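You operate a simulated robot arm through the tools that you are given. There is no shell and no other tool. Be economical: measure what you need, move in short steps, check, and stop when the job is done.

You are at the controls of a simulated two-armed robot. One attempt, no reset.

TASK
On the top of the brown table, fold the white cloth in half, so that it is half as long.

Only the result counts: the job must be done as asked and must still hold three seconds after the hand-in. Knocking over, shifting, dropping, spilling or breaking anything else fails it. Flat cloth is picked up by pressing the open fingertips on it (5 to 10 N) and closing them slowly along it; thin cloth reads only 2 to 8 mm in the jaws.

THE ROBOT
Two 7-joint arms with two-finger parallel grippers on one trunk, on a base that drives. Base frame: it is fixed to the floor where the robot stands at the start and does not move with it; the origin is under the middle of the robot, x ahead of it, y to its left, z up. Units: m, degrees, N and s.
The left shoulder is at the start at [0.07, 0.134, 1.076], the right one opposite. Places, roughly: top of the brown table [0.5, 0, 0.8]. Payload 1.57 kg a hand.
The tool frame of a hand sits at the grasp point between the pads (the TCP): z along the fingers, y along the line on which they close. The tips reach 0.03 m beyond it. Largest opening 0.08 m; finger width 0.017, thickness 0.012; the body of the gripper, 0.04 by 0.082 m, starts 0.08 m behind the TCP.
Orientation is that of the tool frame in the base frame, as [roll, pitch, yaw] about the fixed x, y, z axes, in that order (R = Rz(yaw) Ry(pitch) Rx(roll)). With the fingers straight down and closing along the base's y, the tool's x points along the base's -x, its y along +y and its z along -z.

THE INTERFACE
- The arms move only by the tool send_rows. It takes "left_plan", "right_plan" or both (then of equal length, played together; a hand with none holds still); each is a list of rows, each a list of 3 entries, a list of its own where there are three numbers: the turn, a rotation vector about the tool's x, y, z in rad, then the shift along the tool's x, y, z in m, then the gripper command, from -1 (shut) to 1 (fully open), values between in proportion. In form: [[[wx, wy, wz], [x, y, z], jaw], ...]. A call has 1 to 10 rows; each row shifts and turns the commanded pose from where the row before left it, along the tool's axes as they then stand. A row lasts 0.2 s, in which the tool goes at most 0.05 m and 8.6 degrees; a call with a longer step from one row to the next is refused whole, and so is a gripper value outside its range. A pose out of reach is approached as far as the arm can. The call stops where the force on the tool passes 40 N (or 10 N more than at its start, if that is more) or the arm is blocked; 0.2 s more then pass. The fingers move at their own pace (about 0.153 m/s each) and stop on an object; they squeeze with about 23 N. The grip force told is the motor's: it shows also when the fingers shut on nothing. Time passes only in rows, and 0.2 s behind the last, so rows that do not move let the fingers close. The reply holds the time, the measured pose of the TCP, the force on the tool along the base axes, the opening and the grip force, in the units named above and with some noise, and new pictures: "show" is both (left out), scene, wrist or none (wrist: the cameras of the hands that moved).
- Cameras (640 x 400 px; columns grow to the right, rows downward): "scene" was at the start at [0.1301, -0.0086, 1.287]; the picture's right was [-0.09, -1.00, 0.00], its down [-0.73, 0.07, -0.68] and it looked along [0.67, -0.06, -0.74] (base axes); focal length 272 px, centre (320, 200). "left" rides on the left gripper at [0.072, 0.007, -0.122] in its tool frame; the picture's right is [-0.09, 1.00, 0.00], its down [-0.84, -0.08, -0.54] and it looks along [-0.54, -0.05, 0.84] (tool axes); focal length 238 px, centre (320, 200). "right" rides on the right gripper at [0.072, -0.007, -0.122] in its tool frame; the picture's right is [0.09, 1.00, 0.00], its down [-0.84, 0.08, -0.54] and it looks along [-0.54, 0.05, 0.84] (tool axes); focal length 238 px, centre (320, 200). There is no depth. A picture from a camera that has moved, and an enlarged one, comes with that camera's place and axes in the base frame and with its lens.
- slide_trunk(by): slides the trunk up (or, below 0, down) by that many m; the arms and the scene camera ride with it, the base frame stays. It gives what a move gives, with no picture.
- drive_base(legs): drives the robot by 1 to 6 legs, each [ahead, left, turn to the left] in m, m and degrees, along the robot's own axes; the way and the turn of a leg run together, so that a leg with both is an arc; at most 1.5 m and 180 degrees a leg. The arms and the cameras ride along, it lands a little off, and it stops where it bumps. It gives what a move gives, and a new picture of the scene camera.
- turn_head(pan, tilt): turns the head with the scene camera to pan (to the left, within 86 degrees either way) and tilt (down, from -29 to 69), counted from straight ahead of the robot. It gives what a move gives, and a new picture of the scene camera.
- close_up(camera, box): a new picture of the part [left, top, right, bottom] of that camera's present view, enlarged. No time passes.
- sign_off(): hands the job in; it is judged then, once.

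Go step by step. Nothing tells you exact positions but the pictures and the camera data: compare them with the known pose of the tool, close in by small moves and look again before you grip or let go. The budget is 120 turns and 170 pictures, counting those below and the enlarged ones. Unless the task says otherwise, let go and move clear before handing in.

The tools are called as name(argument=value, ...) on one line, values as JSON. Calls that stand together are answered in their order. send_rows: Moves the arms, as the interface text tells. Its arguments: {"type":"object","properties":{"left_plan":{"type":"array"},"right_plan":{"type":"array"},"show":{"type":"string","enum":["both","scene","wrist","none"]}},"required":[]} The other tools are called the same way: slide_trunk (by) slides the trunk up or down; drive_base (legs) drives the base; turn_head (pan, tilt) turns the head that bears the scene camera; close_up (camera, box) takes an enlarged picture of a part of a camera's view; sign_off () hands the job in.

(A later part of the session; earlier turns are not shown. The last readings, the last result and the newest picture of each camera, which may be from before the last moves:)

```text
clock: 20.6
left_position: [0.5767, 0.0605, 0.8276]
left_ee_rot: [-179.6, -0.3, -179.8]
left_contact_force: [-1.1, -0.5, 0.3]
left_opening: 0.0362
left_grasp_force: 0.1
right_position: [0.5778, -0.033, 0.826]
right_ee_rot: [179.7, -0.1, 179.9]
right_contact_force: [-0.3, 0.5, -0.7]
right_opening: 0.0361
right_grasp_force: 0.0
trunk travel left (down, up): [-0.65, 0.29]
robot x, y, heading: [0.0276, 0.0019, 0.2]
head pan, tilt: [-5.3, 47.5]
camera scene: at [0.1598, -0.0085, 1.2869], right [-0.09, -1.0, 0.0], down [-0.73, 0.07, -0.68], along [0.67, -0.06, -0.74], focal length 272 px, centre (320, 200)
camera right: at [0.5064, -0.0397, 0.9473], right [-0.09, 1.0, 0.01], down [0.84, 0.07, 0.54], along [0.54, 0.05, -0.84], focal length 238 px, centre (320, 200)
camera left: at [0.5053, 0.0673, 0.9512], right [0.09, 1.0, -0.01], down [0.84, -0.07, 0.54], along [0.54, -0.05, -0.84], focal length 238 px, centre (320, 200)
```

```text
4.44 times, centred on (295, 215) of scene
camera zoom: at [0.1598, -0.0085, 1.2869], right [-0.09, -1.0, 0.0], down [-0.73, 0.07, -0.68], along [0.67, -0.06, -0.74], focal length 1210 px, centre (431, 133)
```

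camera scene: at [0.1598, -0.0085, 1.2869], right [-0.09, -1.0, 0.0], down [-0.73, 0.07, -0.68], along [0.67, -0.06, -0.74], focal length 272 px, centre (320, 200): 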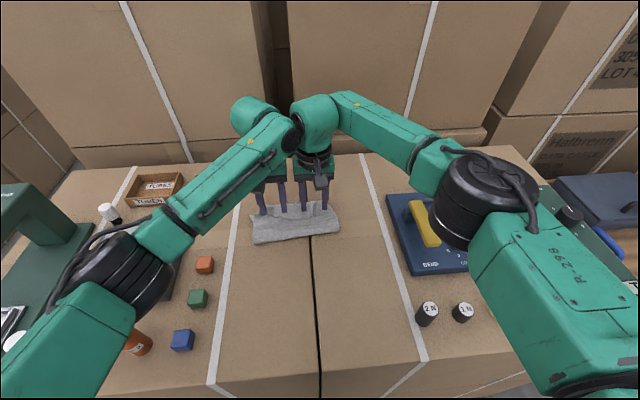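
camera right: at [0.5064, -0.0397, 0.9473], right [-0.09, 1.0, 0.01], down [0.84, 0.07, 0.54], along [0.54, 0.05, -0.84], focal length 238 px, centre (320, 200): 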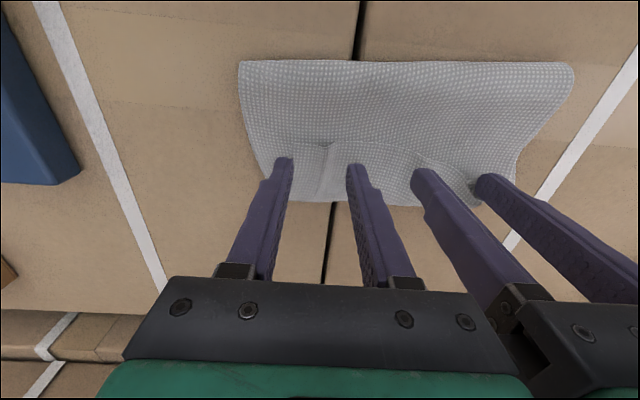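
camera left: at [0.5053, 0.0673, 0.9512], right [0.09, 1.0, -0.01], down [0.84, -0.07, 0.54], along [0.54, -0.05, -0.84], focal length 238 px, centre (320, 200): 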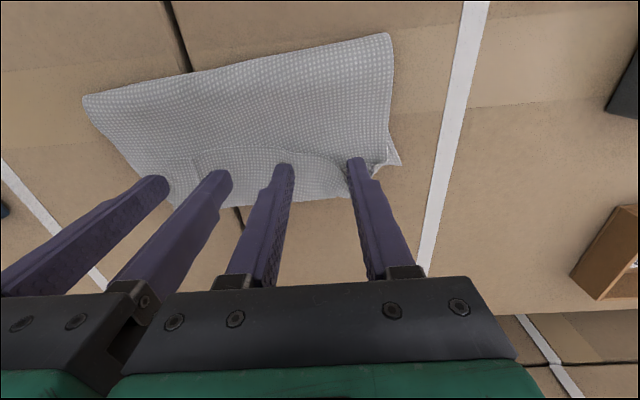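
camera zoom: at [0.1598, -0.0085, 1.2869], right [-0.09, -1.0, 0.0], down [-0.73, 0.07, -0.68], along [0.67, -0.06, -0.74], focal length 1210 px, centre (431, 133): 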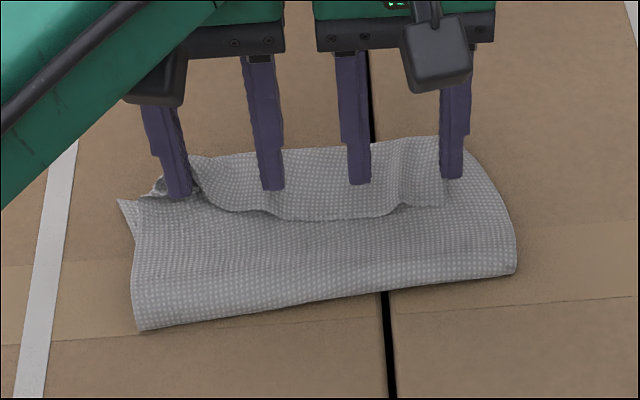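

The fingertips passed over the strip; it lies flat. Instead I'll pinch its edge right here with both hands: align to the edge and press gently.

send_rows(left_plan=[[[0, 0, 0], [0.002, -0.001, 0], -0.3], [[0, 0, 0], [0, 0, 0.004], -0.3], [[0, 0, 0], [0, 0, 0.004], -0.3], [[0, 0, 0], [0, 0, 0.003], -0.3]], right_plan=[[[0, 0, 0], [0.007, 0, 0], -0.3], [[0, 0, 0], [0, 0, 0.004], -0.3], [[0, 0, 0], [0, 0, 0.004], -0.3], [[0, 0, 0], [0, 0, 0.003], -0.3]], show="wrist")

```text
clock: 21.6
left_position: [0.5749, 0.0604, 0.8178]
left_ee_rot: [-179.6, -0.3, -179.8]
left_contact_force: [-1.0, 0.3, -0.1]
left_opening: 0.0281
left_grasp_force: 0.1
right_position: [0.57, -0.0329, 0.8143]
right_ee_rot: [179.6, 0.1, 179.8]
right_contact_force: [-0.4, 0.0, 0.1]
right_opening: 0.028
right_grasp_force: 0.1
trunk travel left (down, up): [-0.65, 0.29]
robot x, y, heading: [0.0288, 0.0015, -0.1]
head pan, tilt: [-5.3, 47.5]
camera right: at [0.4992, -0.0394, 0.9365], right [-0.09, 1.0, 0.01], down [0.84, 0.07, 0.54], along [0.54, 0.05, -0.84], focal length 238 px, centre (320, 200)
camera left: at [0.5026, 0.0667, 0.9405], right [0.09, 1.0, -0.01], down [0.84, -0.07, 0.54], along [0.54, -0.05, -0.84], focal length 238 px, centre (320, 200)
```

right: 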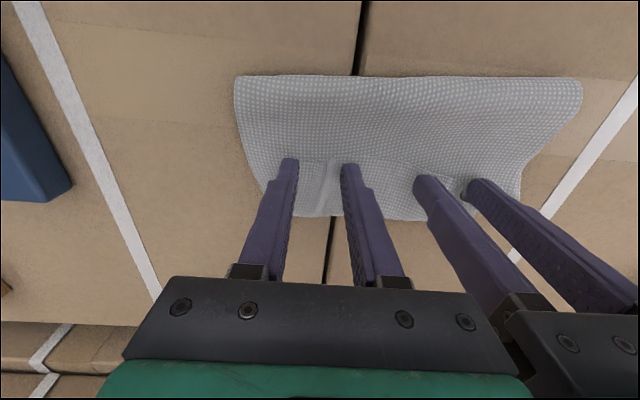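
left: 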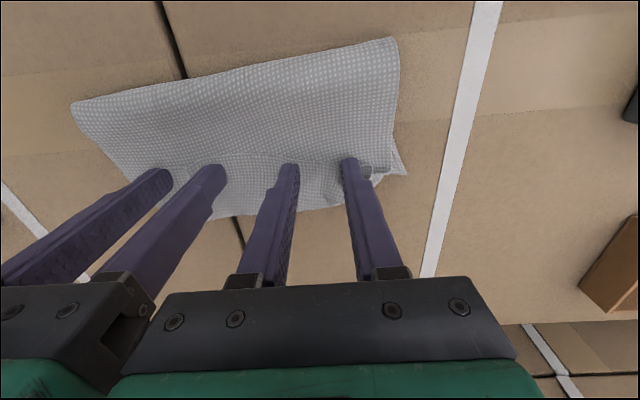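

No contact yet; the stack is thinner than thought. I'll press a little further and close slowly at light force.

send_rows(left_plan=[[[0, 0, 0], [0, 0, 0.004], -0.3], [[0, 0, 0], [0, 0, 0.001], -0.3]], right_plan=[[[0, 0, 0], [0, 0, 0.001], -0.3], [[0, 0, 0], [0, 0, 0.001], -0.3]], show="none")

```text
clock: 22.2
left_position: [0.5725, 0.0595, 0.814]
left_ee_rot: [-179.7, -0.1, -179.9]
left_contact_force: [-0.7, -0.4, 8.2]
left_opening: 0.0284
left_grasp_force: 0.4
right_position: [0.5707, -0.0335, 0.8142]
right_ee_rot: [179.7, 0.1, 179.8]
right_contact_force: [0.5, -0.1, 0.2]
right_opening: 0.0281
right_grasp_force: 0.0
trunk travel left (down, up): [-0.65, 0.29]
robot x, y, heading: [0.0306, -0.0024, -0.0]
head pan, tilt: [-5.3, 47.5]
```

send_rows(left_plan=[[[0, 0, 0], [0, 0, -0.001], -0.3], [[0, 0, 0], [0, 0, 0], -0.3]], right_plan=[[[0, 0, 0], [0, 0, 0.002], -0.3], [[0, 0, 0], [0, 0, 0.001], -0.3]], show="none")

```text
clock: 22.8
left_position: [0.5735, 0.0598, 0.8149]
left_ee_rot: [-179.7, -0.1, -179.8]
left_contact_force: [1.1, -0.3, 2.7]
left_opening: 0.0281
left_grasp_force: 0.2
right_position: [0.5699, -0.0332, 0.8125]
right_ee_rot: [179.5, 0.3, 179.8]
right_contact_force: [2.2, -2.8, 15.0]
right_opening: 0.0281
right_grasp_force: 0.1
trunk travel left (down, up): [-0.65, 0.29]
robot x, y, heading: [0.0309, 0.0004, -0.1]
head pan, tilt: [-5.3, 47.5]
```

The left presses with 3 N and the right with 15 N. I'll even them out and close slowly.

send_rows(left_plan=[[[0, 0, 0], [0, 0, 0.0005], -0.3], [[0, 0, 0], [0, 0, 0], -0.4], [[0, 0, 0], [0, 0, 0], -0.5], [[0, 0, 0], [0, 0, 0], -0.6], [[0, 0, 0], [0, 0, 0], -0.7], [[0, 0, 0], [0, 0, 0], -0.8], [[0, 0, 0], [0, 0, 0], -0.9], [[0, 0, 0], [0, 0, 0], -1], [[0, 0, 0], [0, 0, 0], -1]], right_plan=[[[0, 0, 0], [0, 0, -0.0015], -0.3], [[0, 0, 0], [0, 0, 0], -0.4], [[0, 0, 0], [0, 0, 0], -0.5], [[0, 0, 0], [0, 0, 0], -0.6], [[0, 0, 0], [0, 0, 0], -0.7], [[0, 0, 0], [0, 0, 0], -0.8], [[0, 0, 0], [0, 0, 0], -0.9], [[0, 0, 0], [0, 0, 0], -1], [[0, 0, 0], [0, 0, 0], -1]], show="none")

send_rows(left_plan=[[[0, 0, 0], [0, 0, -0.01], -1], [[0, 0, 0], [0.005, 0, -0.015], -1], [[0, 0, 0], [0.005, 0, -0.015], -1]], right_plan=[[[0, 0, 0], [0, 0, -0.01], -1], [[0, 0, 0], [0.005, 0, -0.015], -1], [[0, 0, 0], [0.005, 0, -0.015], -1]])

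```text
clock: 24.8
left_position: [0.5738, 0.06, 0.8136]
left_ee_rot: [-179.6, -0.1, -179.8]
left_contact_force: [0.3, -1.4, 4.0]
left_opening: 0.002
left_grasp_force: 22.7
right_position: [0.5693, -0.033, 0.8132]
right_ee_rot: [179.7, 0.1, 179.8]
right_contact_force: [-0.5, 1.3, 7.8]
right_opening: 0.0027
right_grasp_force: 23.2
trunk travel left (down, up): [-0.65, 0.29]
robot x, y, heading: [0.0288, -0.0019, -0.0]
head pan, tilt: [-5.3, 47.5]
```

```text
clock: 25.6
left_position: [0.5667, 0.0606, 0.853]
left_ee_rot: [-179.8, -0.4, -179.8]
left_contact_force: [0.1, -0.2, 0.5]
left_opening: 0.0017
left_grasp_force: 23.1
right_position: [0.5604, -0.0338, 0.8515]
right_ee_rot: [179.7, 0.1, 179.8]
right_contact_force: [0.4, -0.1, -0.4]
right_opening: 0.0025
right_grasp_force: 22.8
trunk travel left (down, up): [-0.65, 0.29]
robot x, y, heading: [0.0284, 0.0013, -0.2]
head pan, tilt: [-5.3, 47.5]
camera scene: at [0.1591, -0.0085, 1.287], right [-0.09, -1.0, 0.0], down [-0.73, 0.07, -0.68], along [0.67, -0.06, -0.74], focal length 272 px, centre (320, 200)
camera right: at [0.4886, -0.0396, 0.9731], right [-0.09, 1.0, 0.01], down [0.84, 0.07, 0.54], along [0.54, 0.05, -0.84], focal length 238 px, centre (320, 200)
camera left: at [0.4932, 0.0665, 0.976], right [0.09, 1.0, -0.01], down [0.84, -0.07, 0.54], along [0.54, -0.05, -0.84], focal length 238 px, centre (320, 200)
```

scene: 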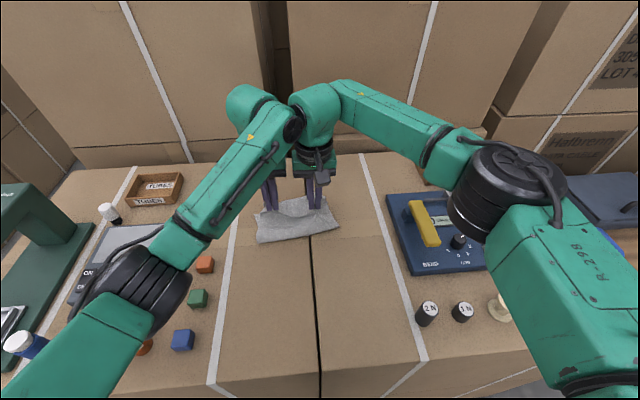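
right: 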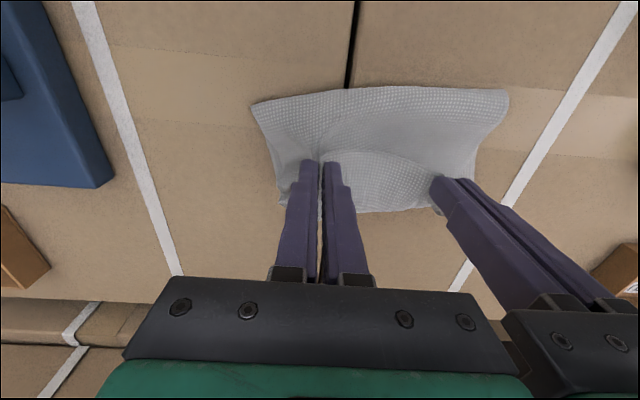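
left: 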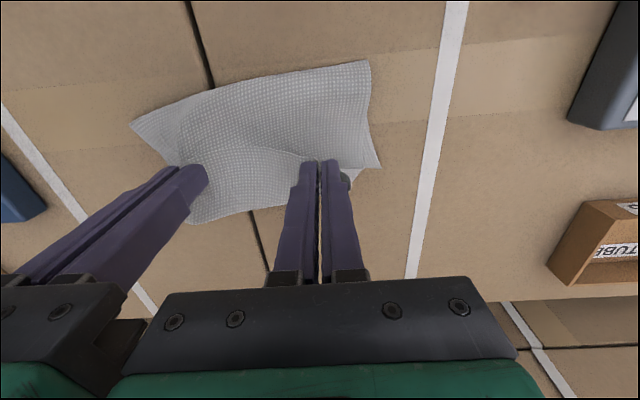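

Something came up with both hands; I'll look closely at which layers are held.

close_up(camera="left", box=[110, 40, 410, 240])

close_up(camera="scene", box=[230, 160, 360, 260])

close_up(camera="right", box=[230, 60, 530, 240])

```text
2.00 times, centred on (260, 140) of left
camera zoom: at [0.4932, 0.0665, 0.976], right [0.09, 1.0, -0.01], down [0.84, -0.07, 0.54], along [0.54, -0.05, -0.84], focal length 477 px, centre (440, 320)
```

zoom: 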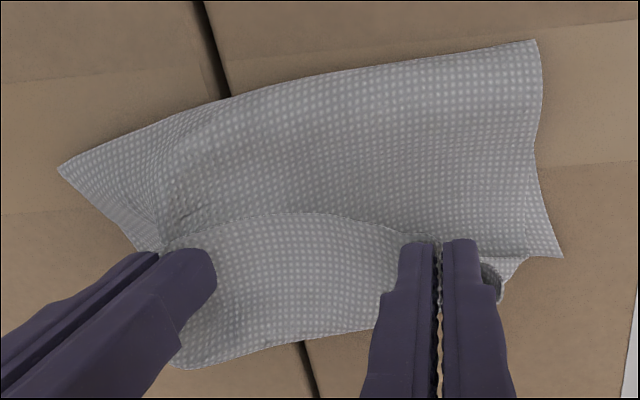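

```text
4.00 times, centred on (295, 210) of scene
camera zoom: at [0.1591, -0.0085, 1.287], right [-0.09, -1.0, 0.0], down [-0.73, 0.07, -0.68], along [0.67, -0.06, -0.74], focal length 1089 px, centre (420, 160)
```

zoom: 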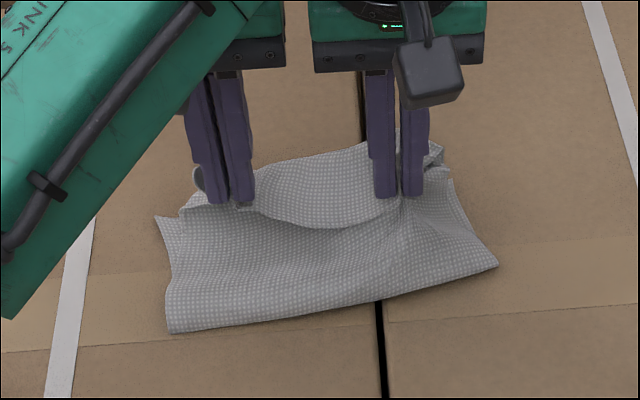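

```text
2.13 times, centred on (380, 150) of right
camera zoom: at [0.4886, -0.0396, 0.9731], right [-0.09, 1.0, 0.01], down [0.84, 0.07, 0.54], along [0.54, 0.05, -0.84], focal length 508 px, centre (192, 307)
```

zoom: 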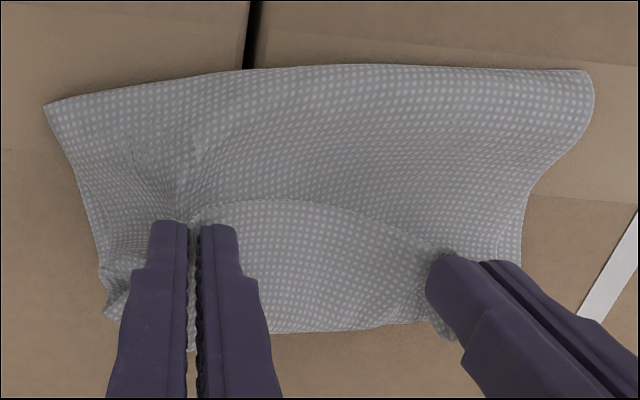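

The pinch took the strip together with the layer beneath, so I'll undo: carry the upper sheet back toward me, lay it out flat and pull the cloth a little closer. There, a tilted grip at its very edge is possible for a clean second fold.

send_rows(left_plan=[[[0, 0, 0], [0.037, -0.0015, -0.027], -1], [[0, 0, 0], [0.04, -0.0015, -0.02], -1], [[0, 0, 0], [0.04, -0.0015, 0], -1], [[0, 0, 0], [0.04, -0.0015, 0.015], -1], [[0, 0, 0], [0.03, -0.0015, 0.025], -1], [[0, 0, 0], [0.02, -0.0015, 0.025], -1], [[0, 0, 0], [0.02, -0.0015, 0.013], -1], [[0, 0, 0], [0, 0, 0], -1]], right_plan=[[[0, 0, 0], [0.037, -0.0015, -0.027], -1], [[0, 0, 0], [0.04, -0.0015, -0.02], -1], [[0, 0, 0], [0.04, -0.0015, 0], -1], [[0, 0, 0], [0.04, -0.0015, 0.015], -1], [[0, 0, 0], [0.03, -0.0015, 0.025], -1], [[0, 0, 0], [0.02, -0.0015, 0.025], -1], [[0, 0, 0], [0.02, -0.0015, 0.013], -1], [[0, 0, 0], [0, 0, 0], -1]])

```text
clock: 27.4
left_position: [0.3375, 0.0498, 0.8217]
left_ee_rot: [-179.7, -0.3, -179.7]
left_contact_force: [-0.1, 0.0, -0.1]
left_opening: 0.0017
left_grasp_force: 22.9
right_position: [0.3333, -0.0428, 0.8195]
right_ee_rot: [179.7, 0.0, 179.8]
right_contact_force: [0.1, -0.4, 0.8]
right_opening: 0.0031
right_grasp_force: 23.2
trunk travel left (down, up): [-0.65, 0.29]
robot x, y, heading: [0.0323, 0.0, 0.3]
head pan, tilt: [-5.3, 47.5]
camera scene: at [0.1598, -0.0084, 1.2869], right [-0.09, -1.0, 0.0], down [-0.73, 0.07, -0.68], along [0.67, -0.06, -0.74], focal length 272 px, centre (320, 200)
camera right: at [0.263, -0.0493, 0.9417], right [-0.09, 1.0, 0.01], down [0.84, 0.07, 0.54], along [0.54, 0.05, -0.84], focal length 238 px, centre (320, 200)
camera left: at [0.2656, 0.0565, 0.9458], right [0.09, 1.0, -0.01], down [0.84, -0.07, 0.54], along [0.54, -0.05, -0.84], focal length 238 px, centre (320, 200)
```

scene: 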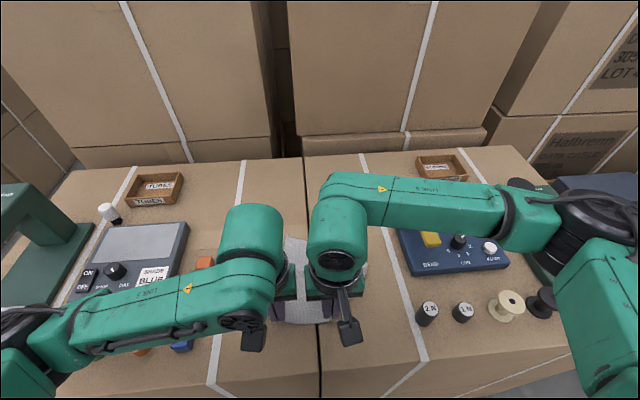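
right: 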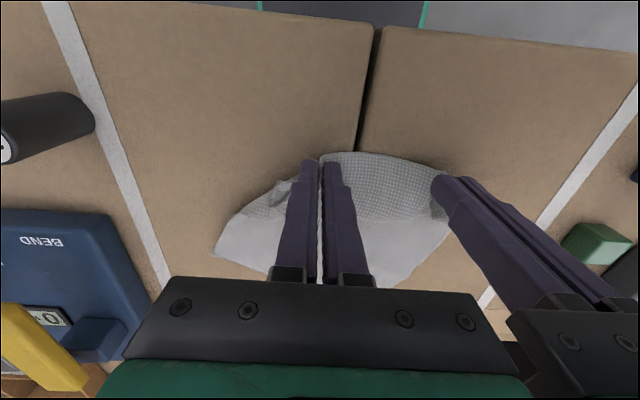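
left: 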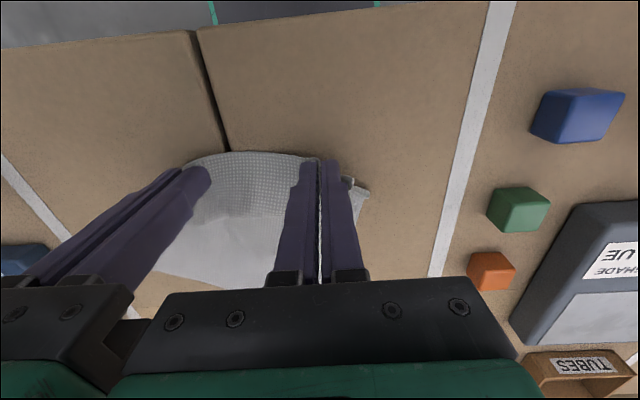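

The cloth is back on the near side. I'll pull a touch closer and spread the hands to straighten the edge, then let go, lift and look.

send_rows(left_plan=[[[0, 0, 0], [0.01, 0.005, 0], -1], [[0, 0, 0], [0.01, 0.005, 0.004], -1], [[0, 0, 0], [0, 0, 0], -0.8], [[0, 0, 0], [0, 0, 0], -0.5], [[0, 0, 0], [0, 0, 0], -0.2], [[0, 0, 0], [0, 0, -0.02], -0.2], [[0, 0, 0], [0, 0, -0.04], -0.2], [[0, 0, 0], [0, 0.03, -0.03], -0.2], [[0, 0, 0], [0, 0.04, 0], -0.2], [[0, 0, 0], [0, 0.04, 0], -0.2]], right_plan=[[[0, 0, 0], [0.01, -0.005, 0], -1], [[0, 0, 0], [0.01, -0.005, 0.004], -1], [[0, 0, 0], [0, 0, 0], -0.8], [[0, 0, 0], [0, 0, 0], -0.5], [[0, 0, 0], [0, 0, 0], -0.2], [[0, 0, 0], [0, 0, -0.02], -0.2], [[0, 0, 0], [0, 0, -0.04], -0.2], [[0, 0, 0], [0, -0.03, -0.03], -0.2], [[0, 0, 0], [0, -0.04, 0], -0.2], [[0, 0, 0], [0, -0.04, 0], -0.2]], show="none")

close_up(camera="scene", box=[210, 210, 420, 350])

```text
clock: 29.6
left_position: [0.3281, 0.0533, 0.9069]
left_ee_rot: [-179.8, -0.3, -179.8]
left_contact_force: [-0.6, -1.1, 0.2]
left_opening: 0.0321
left_grasp_force: 0.1
left hand out of reach, approached as far as the arm can: row 2, 7, 8, 9, 10
right_position: [0.312, -0.1653, 0.9058]
right_ee_rot: [179.6, 0.1, 179.8]
right_contact_force: [-0.3, 0.4, 0.3]
right_opening: 0.0322
right_grasp_force: 0.0
trunk travel left (down, up): [-0.65, 0.29]
robot x, y, heading: [0.0309, 0.0026, -0.4]
head pan, tilt: [-5.3, 47.5]
```

```text
2.86 times, centred on (315, 280) of scene
camera zoom: at [0.1578, -0.0105, 1.2871], right [-0.09, -1.0, 0.0], down [-0.73, 0.07, -0.68], along [0.67, -0.06, -0.74], focal length 778 px, centre (334, -29)
```

zoom: 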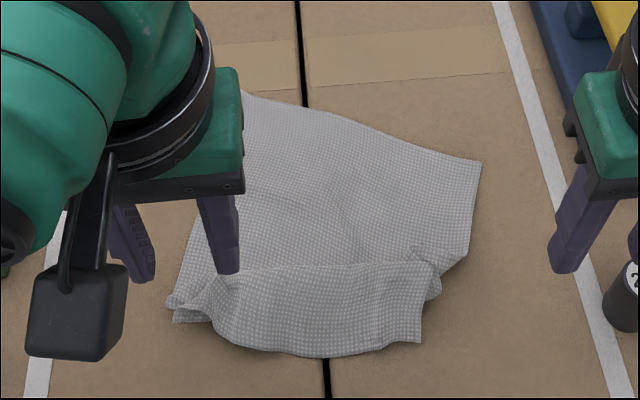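

The cloth is unfolded again and nearer, with a flap lying forward on its near end. The left arm is at its inner limit, so I'll back the base off a little and look with a clear view.

drive_base(legs=[[-0.14, 0, 0]])

send_rows(left_plan=[[[0, 0, 0], [0, 0.03, -0.02], 0], [[0, 0, 0], [0, 0.04, 0], 0], [[0, 0, 0], [0, 0.04, 0], 0], [[0, 0, 0], [0, 0.02, 0], 0]], show="none")

close_up(camera="scene", box=[210, 170, 390, 300])

```text
clock: 30.9
left_position: [0.1893, 0.0548, 0.9055]
left_ee_rot: [-179.7, -0.4, -179.8]
left_contact_force: [0.1, 0.4, 0.7]
left_opening: 0.032
left_grasp_force: 0.0
right_position: [0.1728, -0.1639, 0.9069]
right_ee_rot: [179.7, 0.0, 179.8]
right_contact_force: [0.3, -0.2, 0.1]
right_opening: 0.0318
right_grasp_force: 0.1
trunk travel left (down, up): [-0.65, 0.29]
robot x, y, heading: [-0.1127, 0.0009, -0.1]
head pan, tilt: [-5.3, 47.5]
camera scene: at [0.0198, -0.0083, 1.2869], right [-0.09, -1.0, 0.0], down [-0.73, 0.07, -0.68], along [0.67, -0.06, -0.74], focal length 272 px, centre (320, 200)
```

scene: 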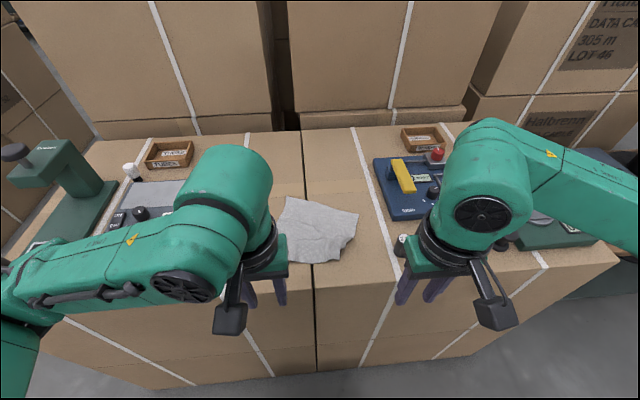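

```text
clock: 31.9
left_position: [0.1887, 0.055, 0.905]
left_ee_rot: [-179.7, -0.4, -179.8]
left_contact_force: [0.9, 0.7, -0.3]
left_opening: 0.0401
left_grasp_force: 0.0
left hand out of reach, approached as far as the arm can: row 1, 2, 3, 4
right_position: [0.1732, -0.1643, 0.9052]
right_ee_rot: [179.8, 0.0, 179.6]
right_contact_force: [0.5, -0.2, -0.9]
right_opening: 0.032
right_grasp_force: 0.1
trunk travel left (down, up): [-0.65, 0.29]
robot x, y, heading: [-0.1114, 0.0008, -0.1]
head pan, tilt: [-5.3, 47.5]
```

```text
3.08 times, centred on (300, 235) of scene
camera zoom: at [0.0194, -0.0083, 1.287], right [-0.09, -1.0, 0.0], down [-0.73, 0.07, -0.68], along [0.67, -0.06, -0.74], focal length 838 px, centre (382, 92)
```

zoom: 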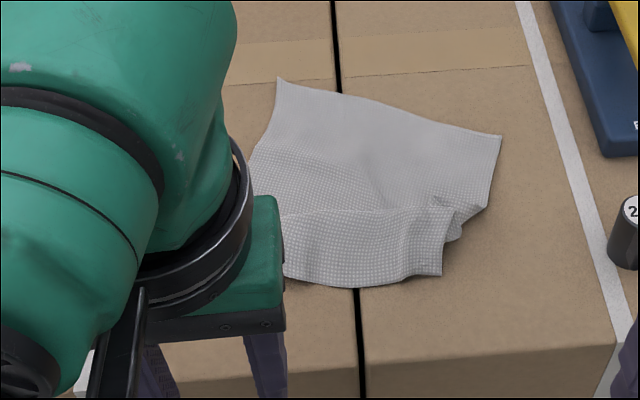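

I'll free the left arm (forward and up, then outward) to see the whole cloth.

send_rows(left_plan=[[[0, 0, 0], [-0.03, 0, -0.03], 0], [[0, 0, 0], [-0.03, 0.02, -0.02], 0], [[0, 0, 0], [-0.02, 0.04, 0], 0], [[0, 0, 0], [0, 0.045, 0], 0], [[0, 0, 0], [0, 0.045, 0], 0]], right_plan=[[[0, 0, 0], [-0.02, 0, -0.04], 0], [[0, 0, 0], [-0.02, 0, -0.01], 0], [[0, 0, 0], [-0.02, 0, 0], 0], [[0, 0, 0], [0, 0, 0], 0], [[0, 0, 0], [0, 0, 0], 0]], show="none")

close_up(camera="scene", box=[210, 170, 390, 300])

```text
clock: 33.1
left_position: [0.2671, 0.2065, 0.9551]
left_ee_rot: [-179.7, -0.3, -180.0]
left_contact_force: [-0.2, -0.1, 0.6]
left_opening: 0.0402
left_grasp_force: 0.1
right_position: [0.2322, -0.1626, 0.9561]
right_ee_rot: [179.8, 0.1, 179.8]
right_contact_force: [0.7, -0.6, -1.1]
right_opening: 0.0401
right_grasp_force: 0.0
trunk travel left (down, up): [-0.65, 0.29]
robot x, y, heading: [-0.1096, 0.0024, 0.1]
head pan, tilt: [-5.3, 47.5]
```

```text
3.08 times, centred on (300, 235) of scene
camera zoom: at [0.0185, -0.0068, 1.2871], right [-0.09, -1.0, 0.0], down [-0.73, 0.07, -0.68], along [0.67, -0.07, -0.74], focal length 838 px, centre (382, 92)
```

zoom: 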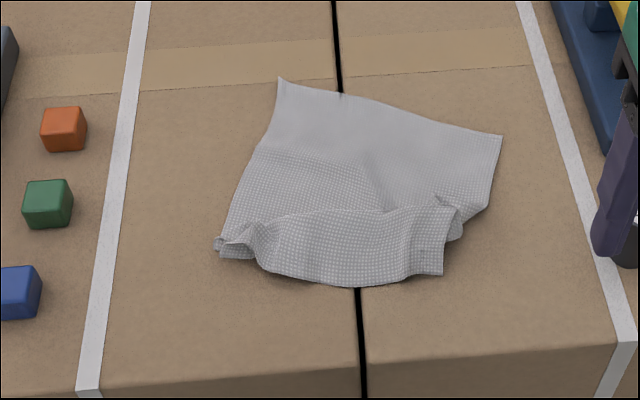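

Now the whole cloth is visible: its far part is flat, its near end has a strip lying forward on top (crease near x ≈ 0.31). I'll pinch near that crease with both hands and lift, so the strip falls back toward me and can be laid out flat.

send_rows(left_plan=[[[0, 0, 0], [-0.0132, -0.0329, 0.024], -0.25], [[0, 0, 0], [-0.0132, -0.0329, 0.024], -0.25], [[0, 0, 0], [-0.0132, -0.0329, 0.024], -0.25], [[0, 0, 0], [-0.0132, -0.0329, 0.024], -0.25], [[0, 0, 0], [-0.0132, -0.0329, 0.024], -0.25], [[0, 0, 0], [0, 0, 0.015], -0.25], [[0, 0, 0], [0, 0, 0], -0.25]], right_plan=[[[0, 0, 0], [-0.0166, 0.0201, 0.0242], -0.25], [[0, 0, 0], [-0.0166, 0.0201, 0.0242], -0.25], [[0, 0, 0], [-0.0166, 0.0201, 0.0242], -0.25], [[0, 0, 0], [-0.0166, 0.0201, 0.0242], -0.25], [[0, 0, 0], [-0.0166, 0.0201, 0.0242], -0.25], [[0, 0, 0], [0, 0, 0.015], -0.25], [[0, 0, 0], [0, 0, 0], -0.25]], show="wrist")

```text
clock: 34.7
left_position: [0.3346, 0.0386, 0.8198]
left_ee_rot: [-179.7, -0.4, -179.8]
left_contact_force: [0.3, -0.4, -0.1]
left_opening: 0.0299
left_grasp_force: 0.0
right_position: [0.3163, -0.0644, 0.8211]
right_ee_rot: [179.7, -0.1, 179.7]
right_contact_force: [0.9, -1.0, -0.2]
right_opening: 0.03
right_grasp_force: 0.2
trunk travel left (down, up): [-0.65, 0.29]
robot x, y, heading: [-0.1084, -0.0006, 0.2]
head pan, tilt: [-5.3, 47.5]
camera right: at [0.2447, -0.0702, 0.9422], right [-0.09, 1.0, 0.01], down [0.84, 0.07, 0.54], along [0.54, 0.05, -0.84], focal length 238 px, centre (320, 200)
camera left: at [0.263, 0.0455, 0.9436], right [0.09, 1.0, -0.01], down [0.84, -0.07, 0.54], along [0.53, -0.05, -0.84], focal length 238 px, centre (320, 200)
```

right: 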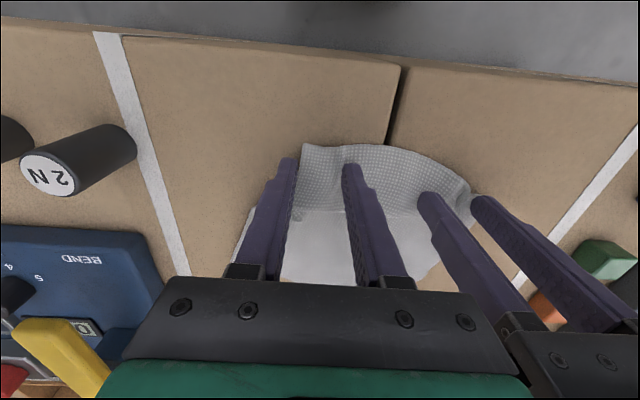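
left: 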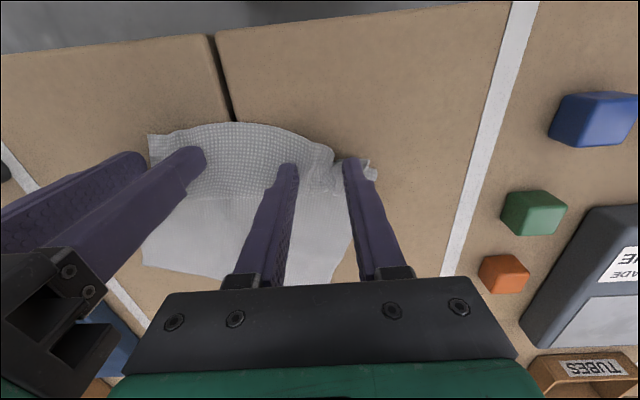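

close_up(camera="left", box=[130, 100, 400, 280])

close_up(camera="right", box=[220, 120, 490, 300])

```text
2.22 times, centred on (265, 190) of left
camera zoom: at [0.263, 0.0455, 0.9436], right [0.09, 1.0, -0.01], down [0.84, -0.07, 0.54], along [0.53, -0.05, -0.84], focal length 530 px, centre (442, 222)
```

zoom: 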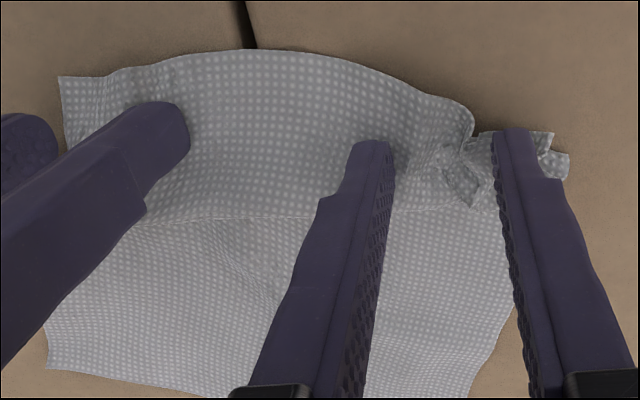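

```text
2.22 times, centred on (355, 210) of right
camera zoom: at [0.2447, -0.0702, 0.9422], right [-0.09, 1.0, 0.01], down [0.84, 0.07, 0.54], along [0.54, 0.05, -0.84], focal length 530 px, centre (242, 178)
```

zoom: 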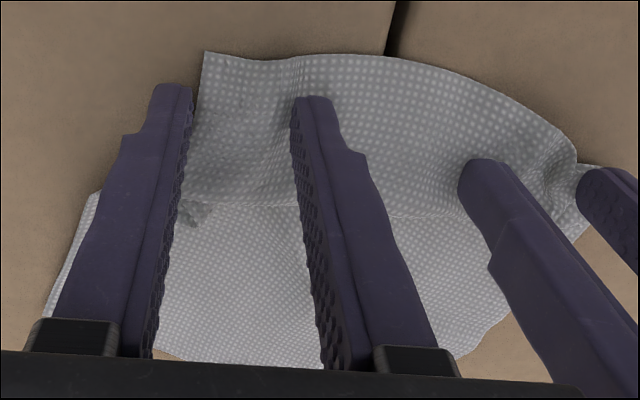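

A close look shows a Z-shaped pleat near the near edge. Better plan: pick up the cleanly lying far corners, let the cloth hang so the pleat falls out, then lay the loose edge down first and bring the held edge back over it, which also puts the gripped edge the right way round. The far corners are at about [0.497, 0.035] and [0.423, -0.138].

send_rows(left_plan=[[[0, 0, 0], [0, 0, -0.03], -0.1], [[0, 0, 0], [0, 0, -0.03], -0.1], [[0, 0, 0], [-0.0354, -0.0082, 0], -0.1], [[0, 0, 0], [-0.0354, -0.0082, 0], -0.1], [[0, 0, 0], [-0.0354, -0.0082, 0], -0.1], [[0, 0, 0], [-0.0354, -0.0082, 0], -0.1], [[0, 0, 0.1345], [0, 0, 0], -0.1], [[0, 0, 0.1345], [0, 0, 0], -0.1], [[0, 0, 0.1345], [0, 0, 0.02], -0.1], [[0, 0, 0], [0, 0, 0], -0.1]], right_plan=[[[0, 0, 0], [0, 0, -0.03], -0.1], [[0, 0, 0], [0, 0, -0.03], -0.1], [[0, 0, 0], [-0.0282, -0.0097, 0], -0.1], [[0, 0, 0], [-0.0282, -0.0097, 0], -0.1], [[0, 0, 0], [-0.0282, -0.0097, 0], -0.1], [[0, 0, 0], [-0.0282, -0.0097, 0], -0.1], [[0, 0, 0.1345], [0, 0, 0], -0.1], [[0, 0, 0.1345], [0, 0, 0], -0.1], [[0, 0, 0.1345], [0, 0, 0.02], -0.1], [[0, 0, 0], [0, 0, 0], -0.1]])

```text
clock: 36.9
left_position: [0.4687, 0.0111, 0.8596]
left_ee_rot: [-179.6, -0.2, 156.8]
left_contact_force: [0.1, 1.1, -0.2]
left_opening: 0.0358
left_grasp_force: 0.1
left hand out of reach, approached as far as the arm can: row 6
right_position: [0.4283, -0.1033, 0.8607]
right_ee_rot: [179.7, -0.2, 156.5]
right_contact_force: [-0.1, -0.3, 0.0]
right_opening: 0.0361
right_grasp_force: 0.1
trunk travel left (down, up): [-0.65, 0.29]
robot x, y, heading: [-0.1096, 0.003, -0.2]
head pan, tilt: [-5.3, 47.5]
camera scene: at [0.0188, -0.0081, 1.2871], right [-0.09, -1.0, 0.0], down [-0.73, 0.07, -0.68], along [0.67, -0.06, -0.74], focal length 272 px, centre (320, 200)
camera right: at [0.36, -0.0806, 0.9827], right [0.31, 0.95, 0.01], down [0.8, -0.27, 0.54], along [0.52, -0.16, -0.84], focal length 238 px, centre (320, 200)
camera left: at [0.4061, 0.0452, 0.9828], right [0.48, 0.88, -0.01], down [0.74, -0.4, 0.54], along [0.47, -0.26, -0.84], focal length 238 px, centre (320, 200)
```

scene: 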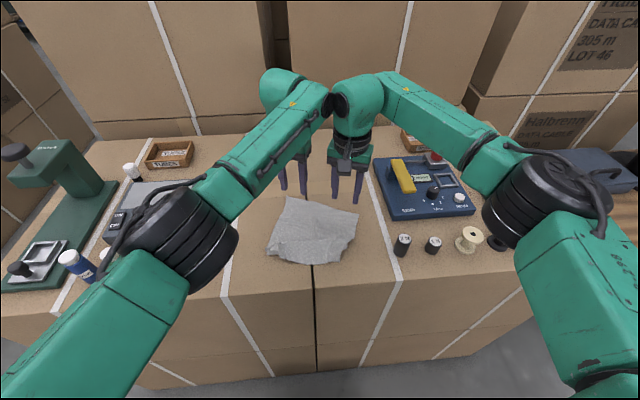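
right: 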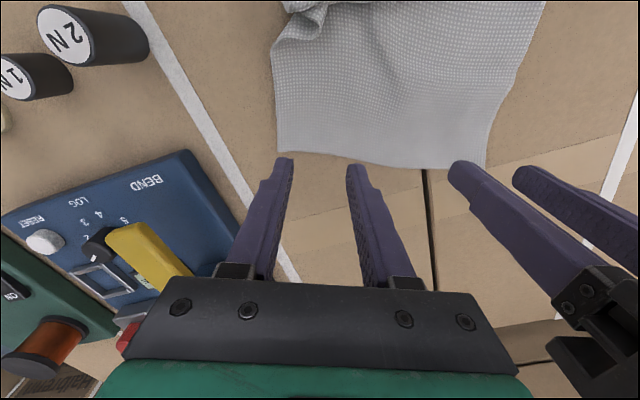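
left: 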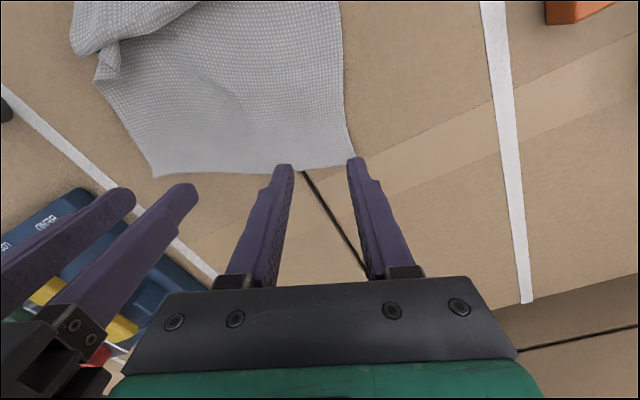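

The corners are confirmed at [0.500, 0.038] and [0.424, -0.139]. The left arm is near its reach, so I'll drive 8 cm ahead first and correct the hands.

drive_base(legs=[[0.08, 0, 0]])

```text
clock: 38.0
left_position: [0.546, 0.0099, 0.8595]
left_ee_rot: [-179.5, -0.2, 157.0]
left_contact_force: [-0.2, -0.1, 0.0]
left_opening: 0.0358
left_grasp_force: 0.0
right_position: [0.5078, -0.1025, 0.8603]
right_ee_rot: [179.6, -0.2, 156.5]
right_contact_force: [0.0, -0.9, 0.5]
right_opening: 0.0358
right_grasp_force: 0.1
trunk travel left (down, up): [-0.65, 0.29]
robot x, y, heading: [-0.0327, 0.0027, -0.1]
head pan, tilt: [-5.3, 47.5]
camera scene: at [0.0984, -0.0083, 1.287], right [-0.09, -1.0, 0.0], down [-0.73, 0.07, -0.68], along [0.67, -0.06, -0.74], focal length 272 px, centre (320, 200)
```

scene: 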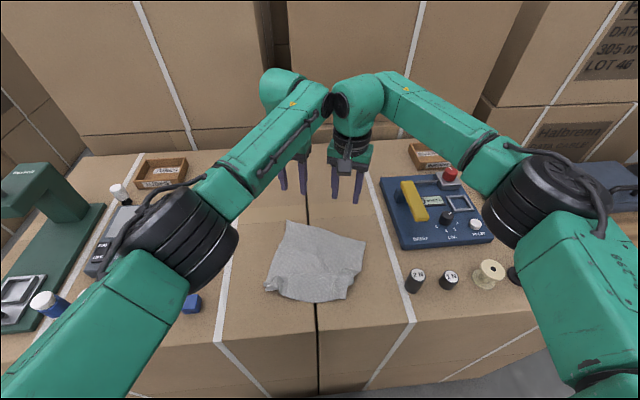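

send_rows(left_plan=[[[0, 0, 0], [0.0303, -0.0123, 0], -0.1], [[0, 0, 0], [0.0303, -0.0122, 0], -0.1], [[0, 0, 0], [0, 0, 0.02], -0.1], [[0, 0, 0], [0, 0, 0.02], -0.1], [[0, 0, 0], [0, 0, 0], -0.1]], right_plan=[[[0, 0, 0], [0.0349, -0.0167, 0], -0.1], [[0, 0, 0], [0.0349, -0.0167, 0], -0.1], [[0, 0, 0], [0, 0, 0.02], -0.1], [[0, 0, 0], [0, 0, 0.02], -0.1], [[0, 0, 0], [0, 0, 0], -0.1]], show="wrist")

```text
clock: 39.2
left_position: [0.483, 0.0115, 0.8204]
left_ee_rot: [-179.6, -0.3, 157.0]
left_contact_force: [-0.3, 0.1, -0.4]
left_opening: 0.036
left_grasp_force: 0.0
right_position: [0.4306, -0.1059, 0.8203]
right_ee_rot: [179.6, -0.1, 156.6]
right_contact_force: [0.0, 0.9, -0.1]
right_opening: 0.0359
right_grasp_force: 0.0
trunk travel left (down, up): [-0.65, 0.29]
robot x, y, heading: [-0.0304, 0.0016, -0.0]
head pan, tilt: [-5.3, 47.5]
camera right: at [0.3624, -0.0833, 0.9424], right [0.31, 0.95, 0.01], down [0.8, -0.26, 0.54], along [0.52, -0.16, -0.84], focal length 238 px, centre (320, 200)
camera left: at [0.4199, 0.0458, 0.9427], right [0.47, 0.88, -0.01], down [0.74, -0.4, 0.54], along [0.47, -0.26, -0.84], focal length 238 px, centre (320, 200)
```

right: 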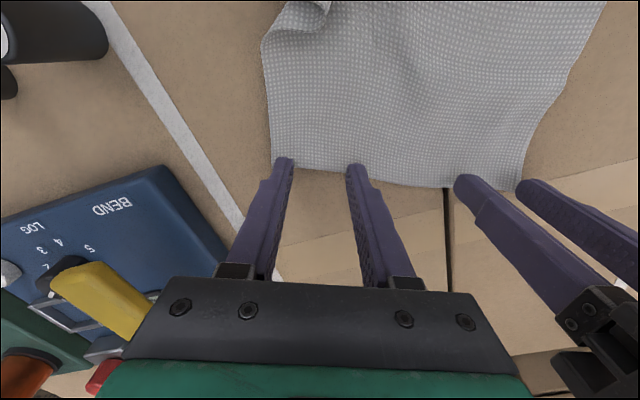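
left: 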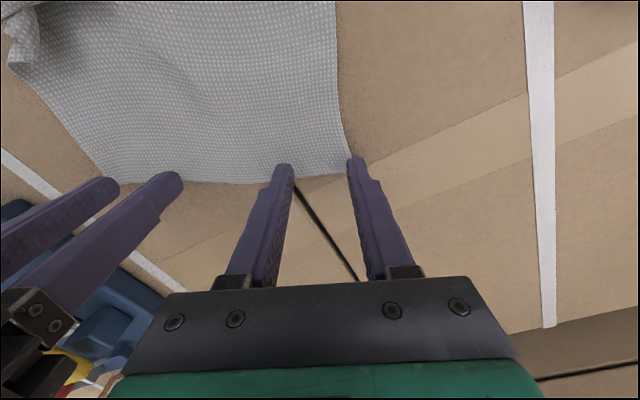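

send_rows(left_plan=[[[0, 0, 0], [0.005, -0.009, 0], -0.1], [[0, 0, 0], [0, 0, 0.005], -0.1], [[0, 0, 0], [0, 0, 0.003], -0.1], [[0, 0, 0], [0, 0, 0.001], -0.1]], right_plan=[[[0, 0, 0], [0.005, 0.004, 0], -0.1], [[0, 0, 0], [0, 0, 0.005], -0.1], [[0, 0, 0], [0, 0, 0.003], -0.1], [[0, 0, 0], [0, 0, 0.001], -0.1]], show="wrist")

```text
clock: 40.2
left_position: [0.4746, 0.005, 0.812]
left_ee_rot: [-179.6, -0.2, 157.0]
left_contact_force: [1.5, 0.1, 4.3]
left_opening: 0.0361
left_grasp_force: 0.3
right_position: [0.4284, -0.0985, 0.8135]
right_ee_rot: [179.7, -0.1, 156.5]
right_contact_force: [-0.4, 0.7, 0.3]
right_opening: 0.0362
right_grasp_force: 0.0
trunk travel left (down, up): [-0.65, 0.29]
robot x, y, heading: [-0.0317, 0.0007, -0.3]
head pan, tilt: [-5.3, 47.5]
camera right: at [0.3587, -0.0776, 0.9343], right [0.31, 0.95, 0.01], down [0.8, -0.26, 0.54], along [0.52, -0.16, -0.84], focal length 238 px, centre (320, 200)
camera left: at [0.4117, 0.0393, 0.935], right [0.47, 0.88, -0.01], down [0.74, -0.4, 0.54], along [0.47, -0.26, -0.84], focal length 238 px, centre (320, 200)
```

right: 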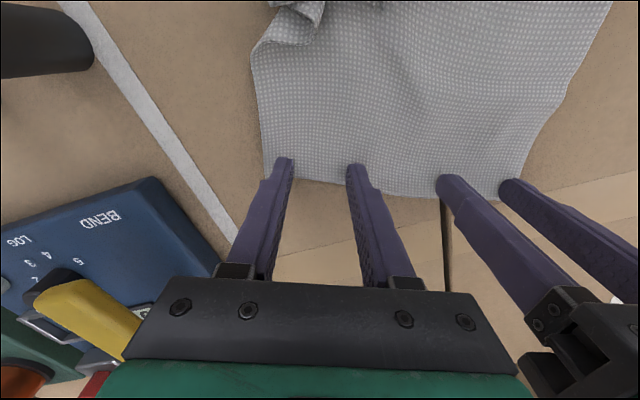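
left: 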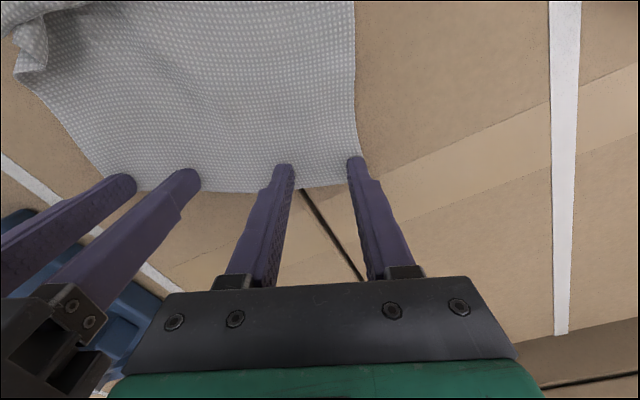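

The fingers sit right at the far edge, both just in from the corners. I'll press slightly more and close slowly.

send_rows(left_plan=[[[0, 0, 0], [0, 0, 0.001], -0.1], [[0, 0, 0], [0, 0, 0], -0.2], [[0, 0, 0], [0, 0, 0], -0.3], [[0, 0, 0], [0, 0, 0], -0.42], [[0, 0, 0], [0, 0, 0], -0.54], [[0, 0, 0], [0, 0, 0], -0.66], [[0, 0, 0], [0, 0, 0], -0.78], [[0, 0, 0], [0, 0, 0], -0.9], [[0, 0, 0], [0, 0, 0], -1], [[0, 0, 0], [0, 0, 0], -1]], right_plan=[[[0, 0, 0], [0, 0, 0.0025], -0.1], [[0, 0, 0], [0, 0, 0], -0.2], [[0, 0, 0], [0, 0, 0], -0.3], [[0, 0, 0], [0, 0, 0], -0.42], [[0, 0, 0], [0, 0, 0], -0.54], [[0, 0, 0], [0, 0, 0], -0.66], [[0, 0, 0], [0, 0, 0], -0.78], [[0, 0, 0], [0, 0, 0], -0.9], [[0, 0, 0], [0, 0, 0], -1], [[0, 0, 0], [0, 0, 0], -1]], show="wrist")

```text
clock: 42.4
left_position: [0.4721, 0.003, 0.8114]
left_ee_rot: [-179.4, 0.0, 156.9]
left_contact_force: [-8.4, -24.2, 10.8]
left_opening: 0.0024
left_grasp_force: 22.8
right_position: [0.4246, -0.0977, 0.8115]
right_ee_rot: [179.4, 0.2, 156.8]
right_contact_force: [7.3, 23.6, 7.5]
right_opening: 0.0023
right_grasp_force: 23.2
trunk travel left (down, up): [-0.65, 0.29]
robot x, y, heading: [-0.0359, 0.003, -0.2]
head pan, tilt: [-5.3, 47.5]
camera right: at [0.3563, -0.0766, 0.9329], right [0.31, 0.95, 0.01], down [0.8, -0.27, 0.54], along [0.52, -0.16, -0.84], focal length 238 px, centre (320, 200)
camera left: at [0.4091, 0.0381, 0.9347], right [0.48, 0.88, -0.01], down [0.74, -0.4, 0.54], along [0.47, -0.27, -0.84], focal length 238 px, centre (320, 200)
```

right: 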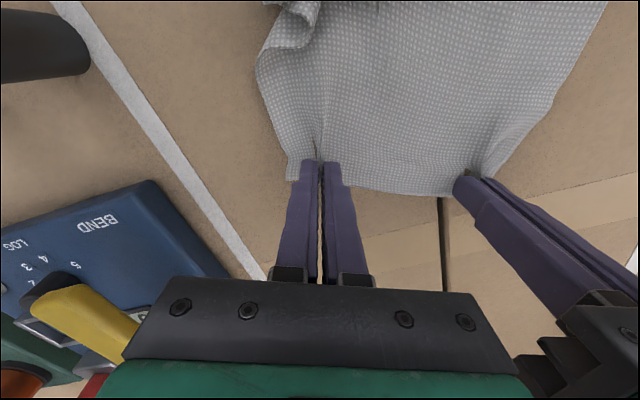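
left: 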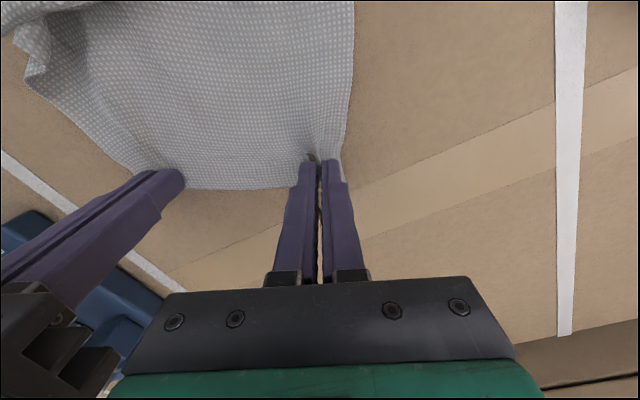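

Both hold, with tension between them. I'll ease the hands together a little and lift.

send_rows(left_plan=[[[0, 0, 0], [0, -0.003, -0.005], -1], [[0, 0, 0], [0, 0, -0.025], -1], [[0, 0, 0], [0, 0, -0.035], -1], [[0, 0, 0], [0, 0, -0.04], -1], [[0, 0, 0], [0, 0, -0.04], -1], [[0, 0, 0], [0, 0, -0.04], -1], [[0, 0, 0], [0, 0, -0.04], -1], [[0, 0, 0], [0, 0, 0], -1]], right_plan=[[[0, 0, 0], [0, 0.003, -0.005], -1], [[0, 0, 0], [0, 0, -0.025], -1], [[0, 0, 0], [0, 0, -0.035], -1], [[0, 0, 0], [0, 0, -0.04], -1], [[0, 0, 0], [0, 0, -0.04], -1], [[0, 0, 0], [0, 0, -0.04], -1], [[0, 0, 0], [0, 0, -0.04], -1], [[0, 0, 0], [0, 0, 0], -1]])

```text
clock: 44.2
left_position: [0.4765, 0.0031, 1.0336]
left_ee_rot: [-179.4, -0.3, 156.9]
left_contact_force: [-6.4, -20.3, -0.5]
left_opening: 0.0024
left_grasp_force: 23.6
right_position: [0.4286, -0.098, 1.036]
right_ee_rot: [179.5, -0.1, 156.7]
right_contact_force: [7.0, 19.7, -0.3]
right_opening: 0.0025
right_grasp_force: 22.9
trunk travel left (down, up): [-0.65, 0.29]
robot x, y, heading: [-0.0317, -0.0004, 0.0]
head pan, tilt: [-5.3, 47.5]
camera scene: at [0.0993, -0.0084, 1.2869], right [-0.09, -1.0, 0.0], down [-0.73, 0.07, -0.68], along [0.67, -0.06, -0.74], focal length 272 px, centre (320, 200)
camera right: at [0.3607, -0.0759, 1.1569], right [0.31, 0.95, 0.01], down [0.8, -0.26, 0.54], along [0.52, -0.16, -0.84], focal length 238 px, centre (320, 200)
camera left: at [0.4132, 0.0374, 1.1579], right [0.47, 0.88, -0.01], down [0.74, -0.4, 0.54], along [0.47, -0.26, -0.84], focal length 238 px, centre (320, 200)
```

scene: 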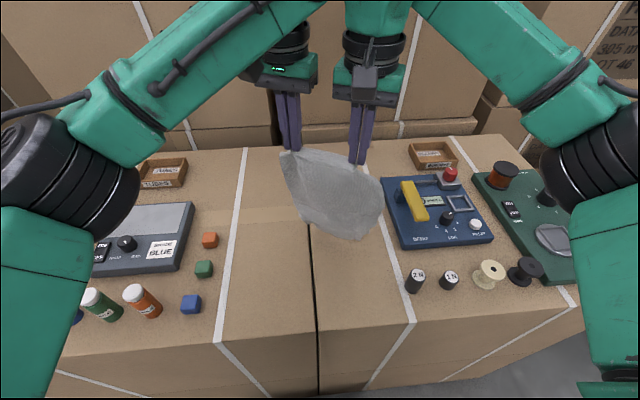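
right: 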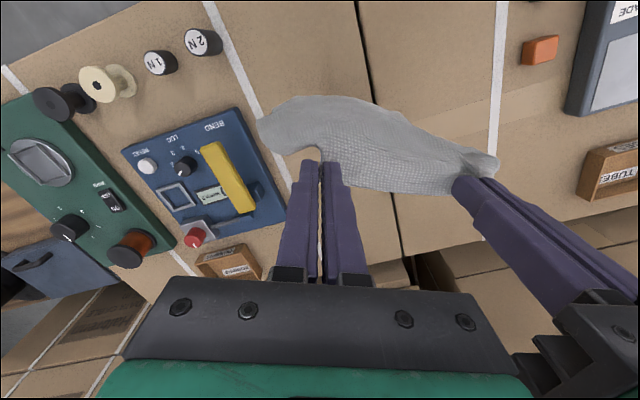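
left: 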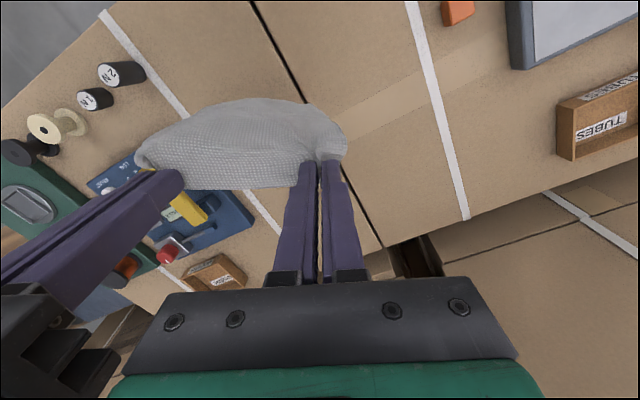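

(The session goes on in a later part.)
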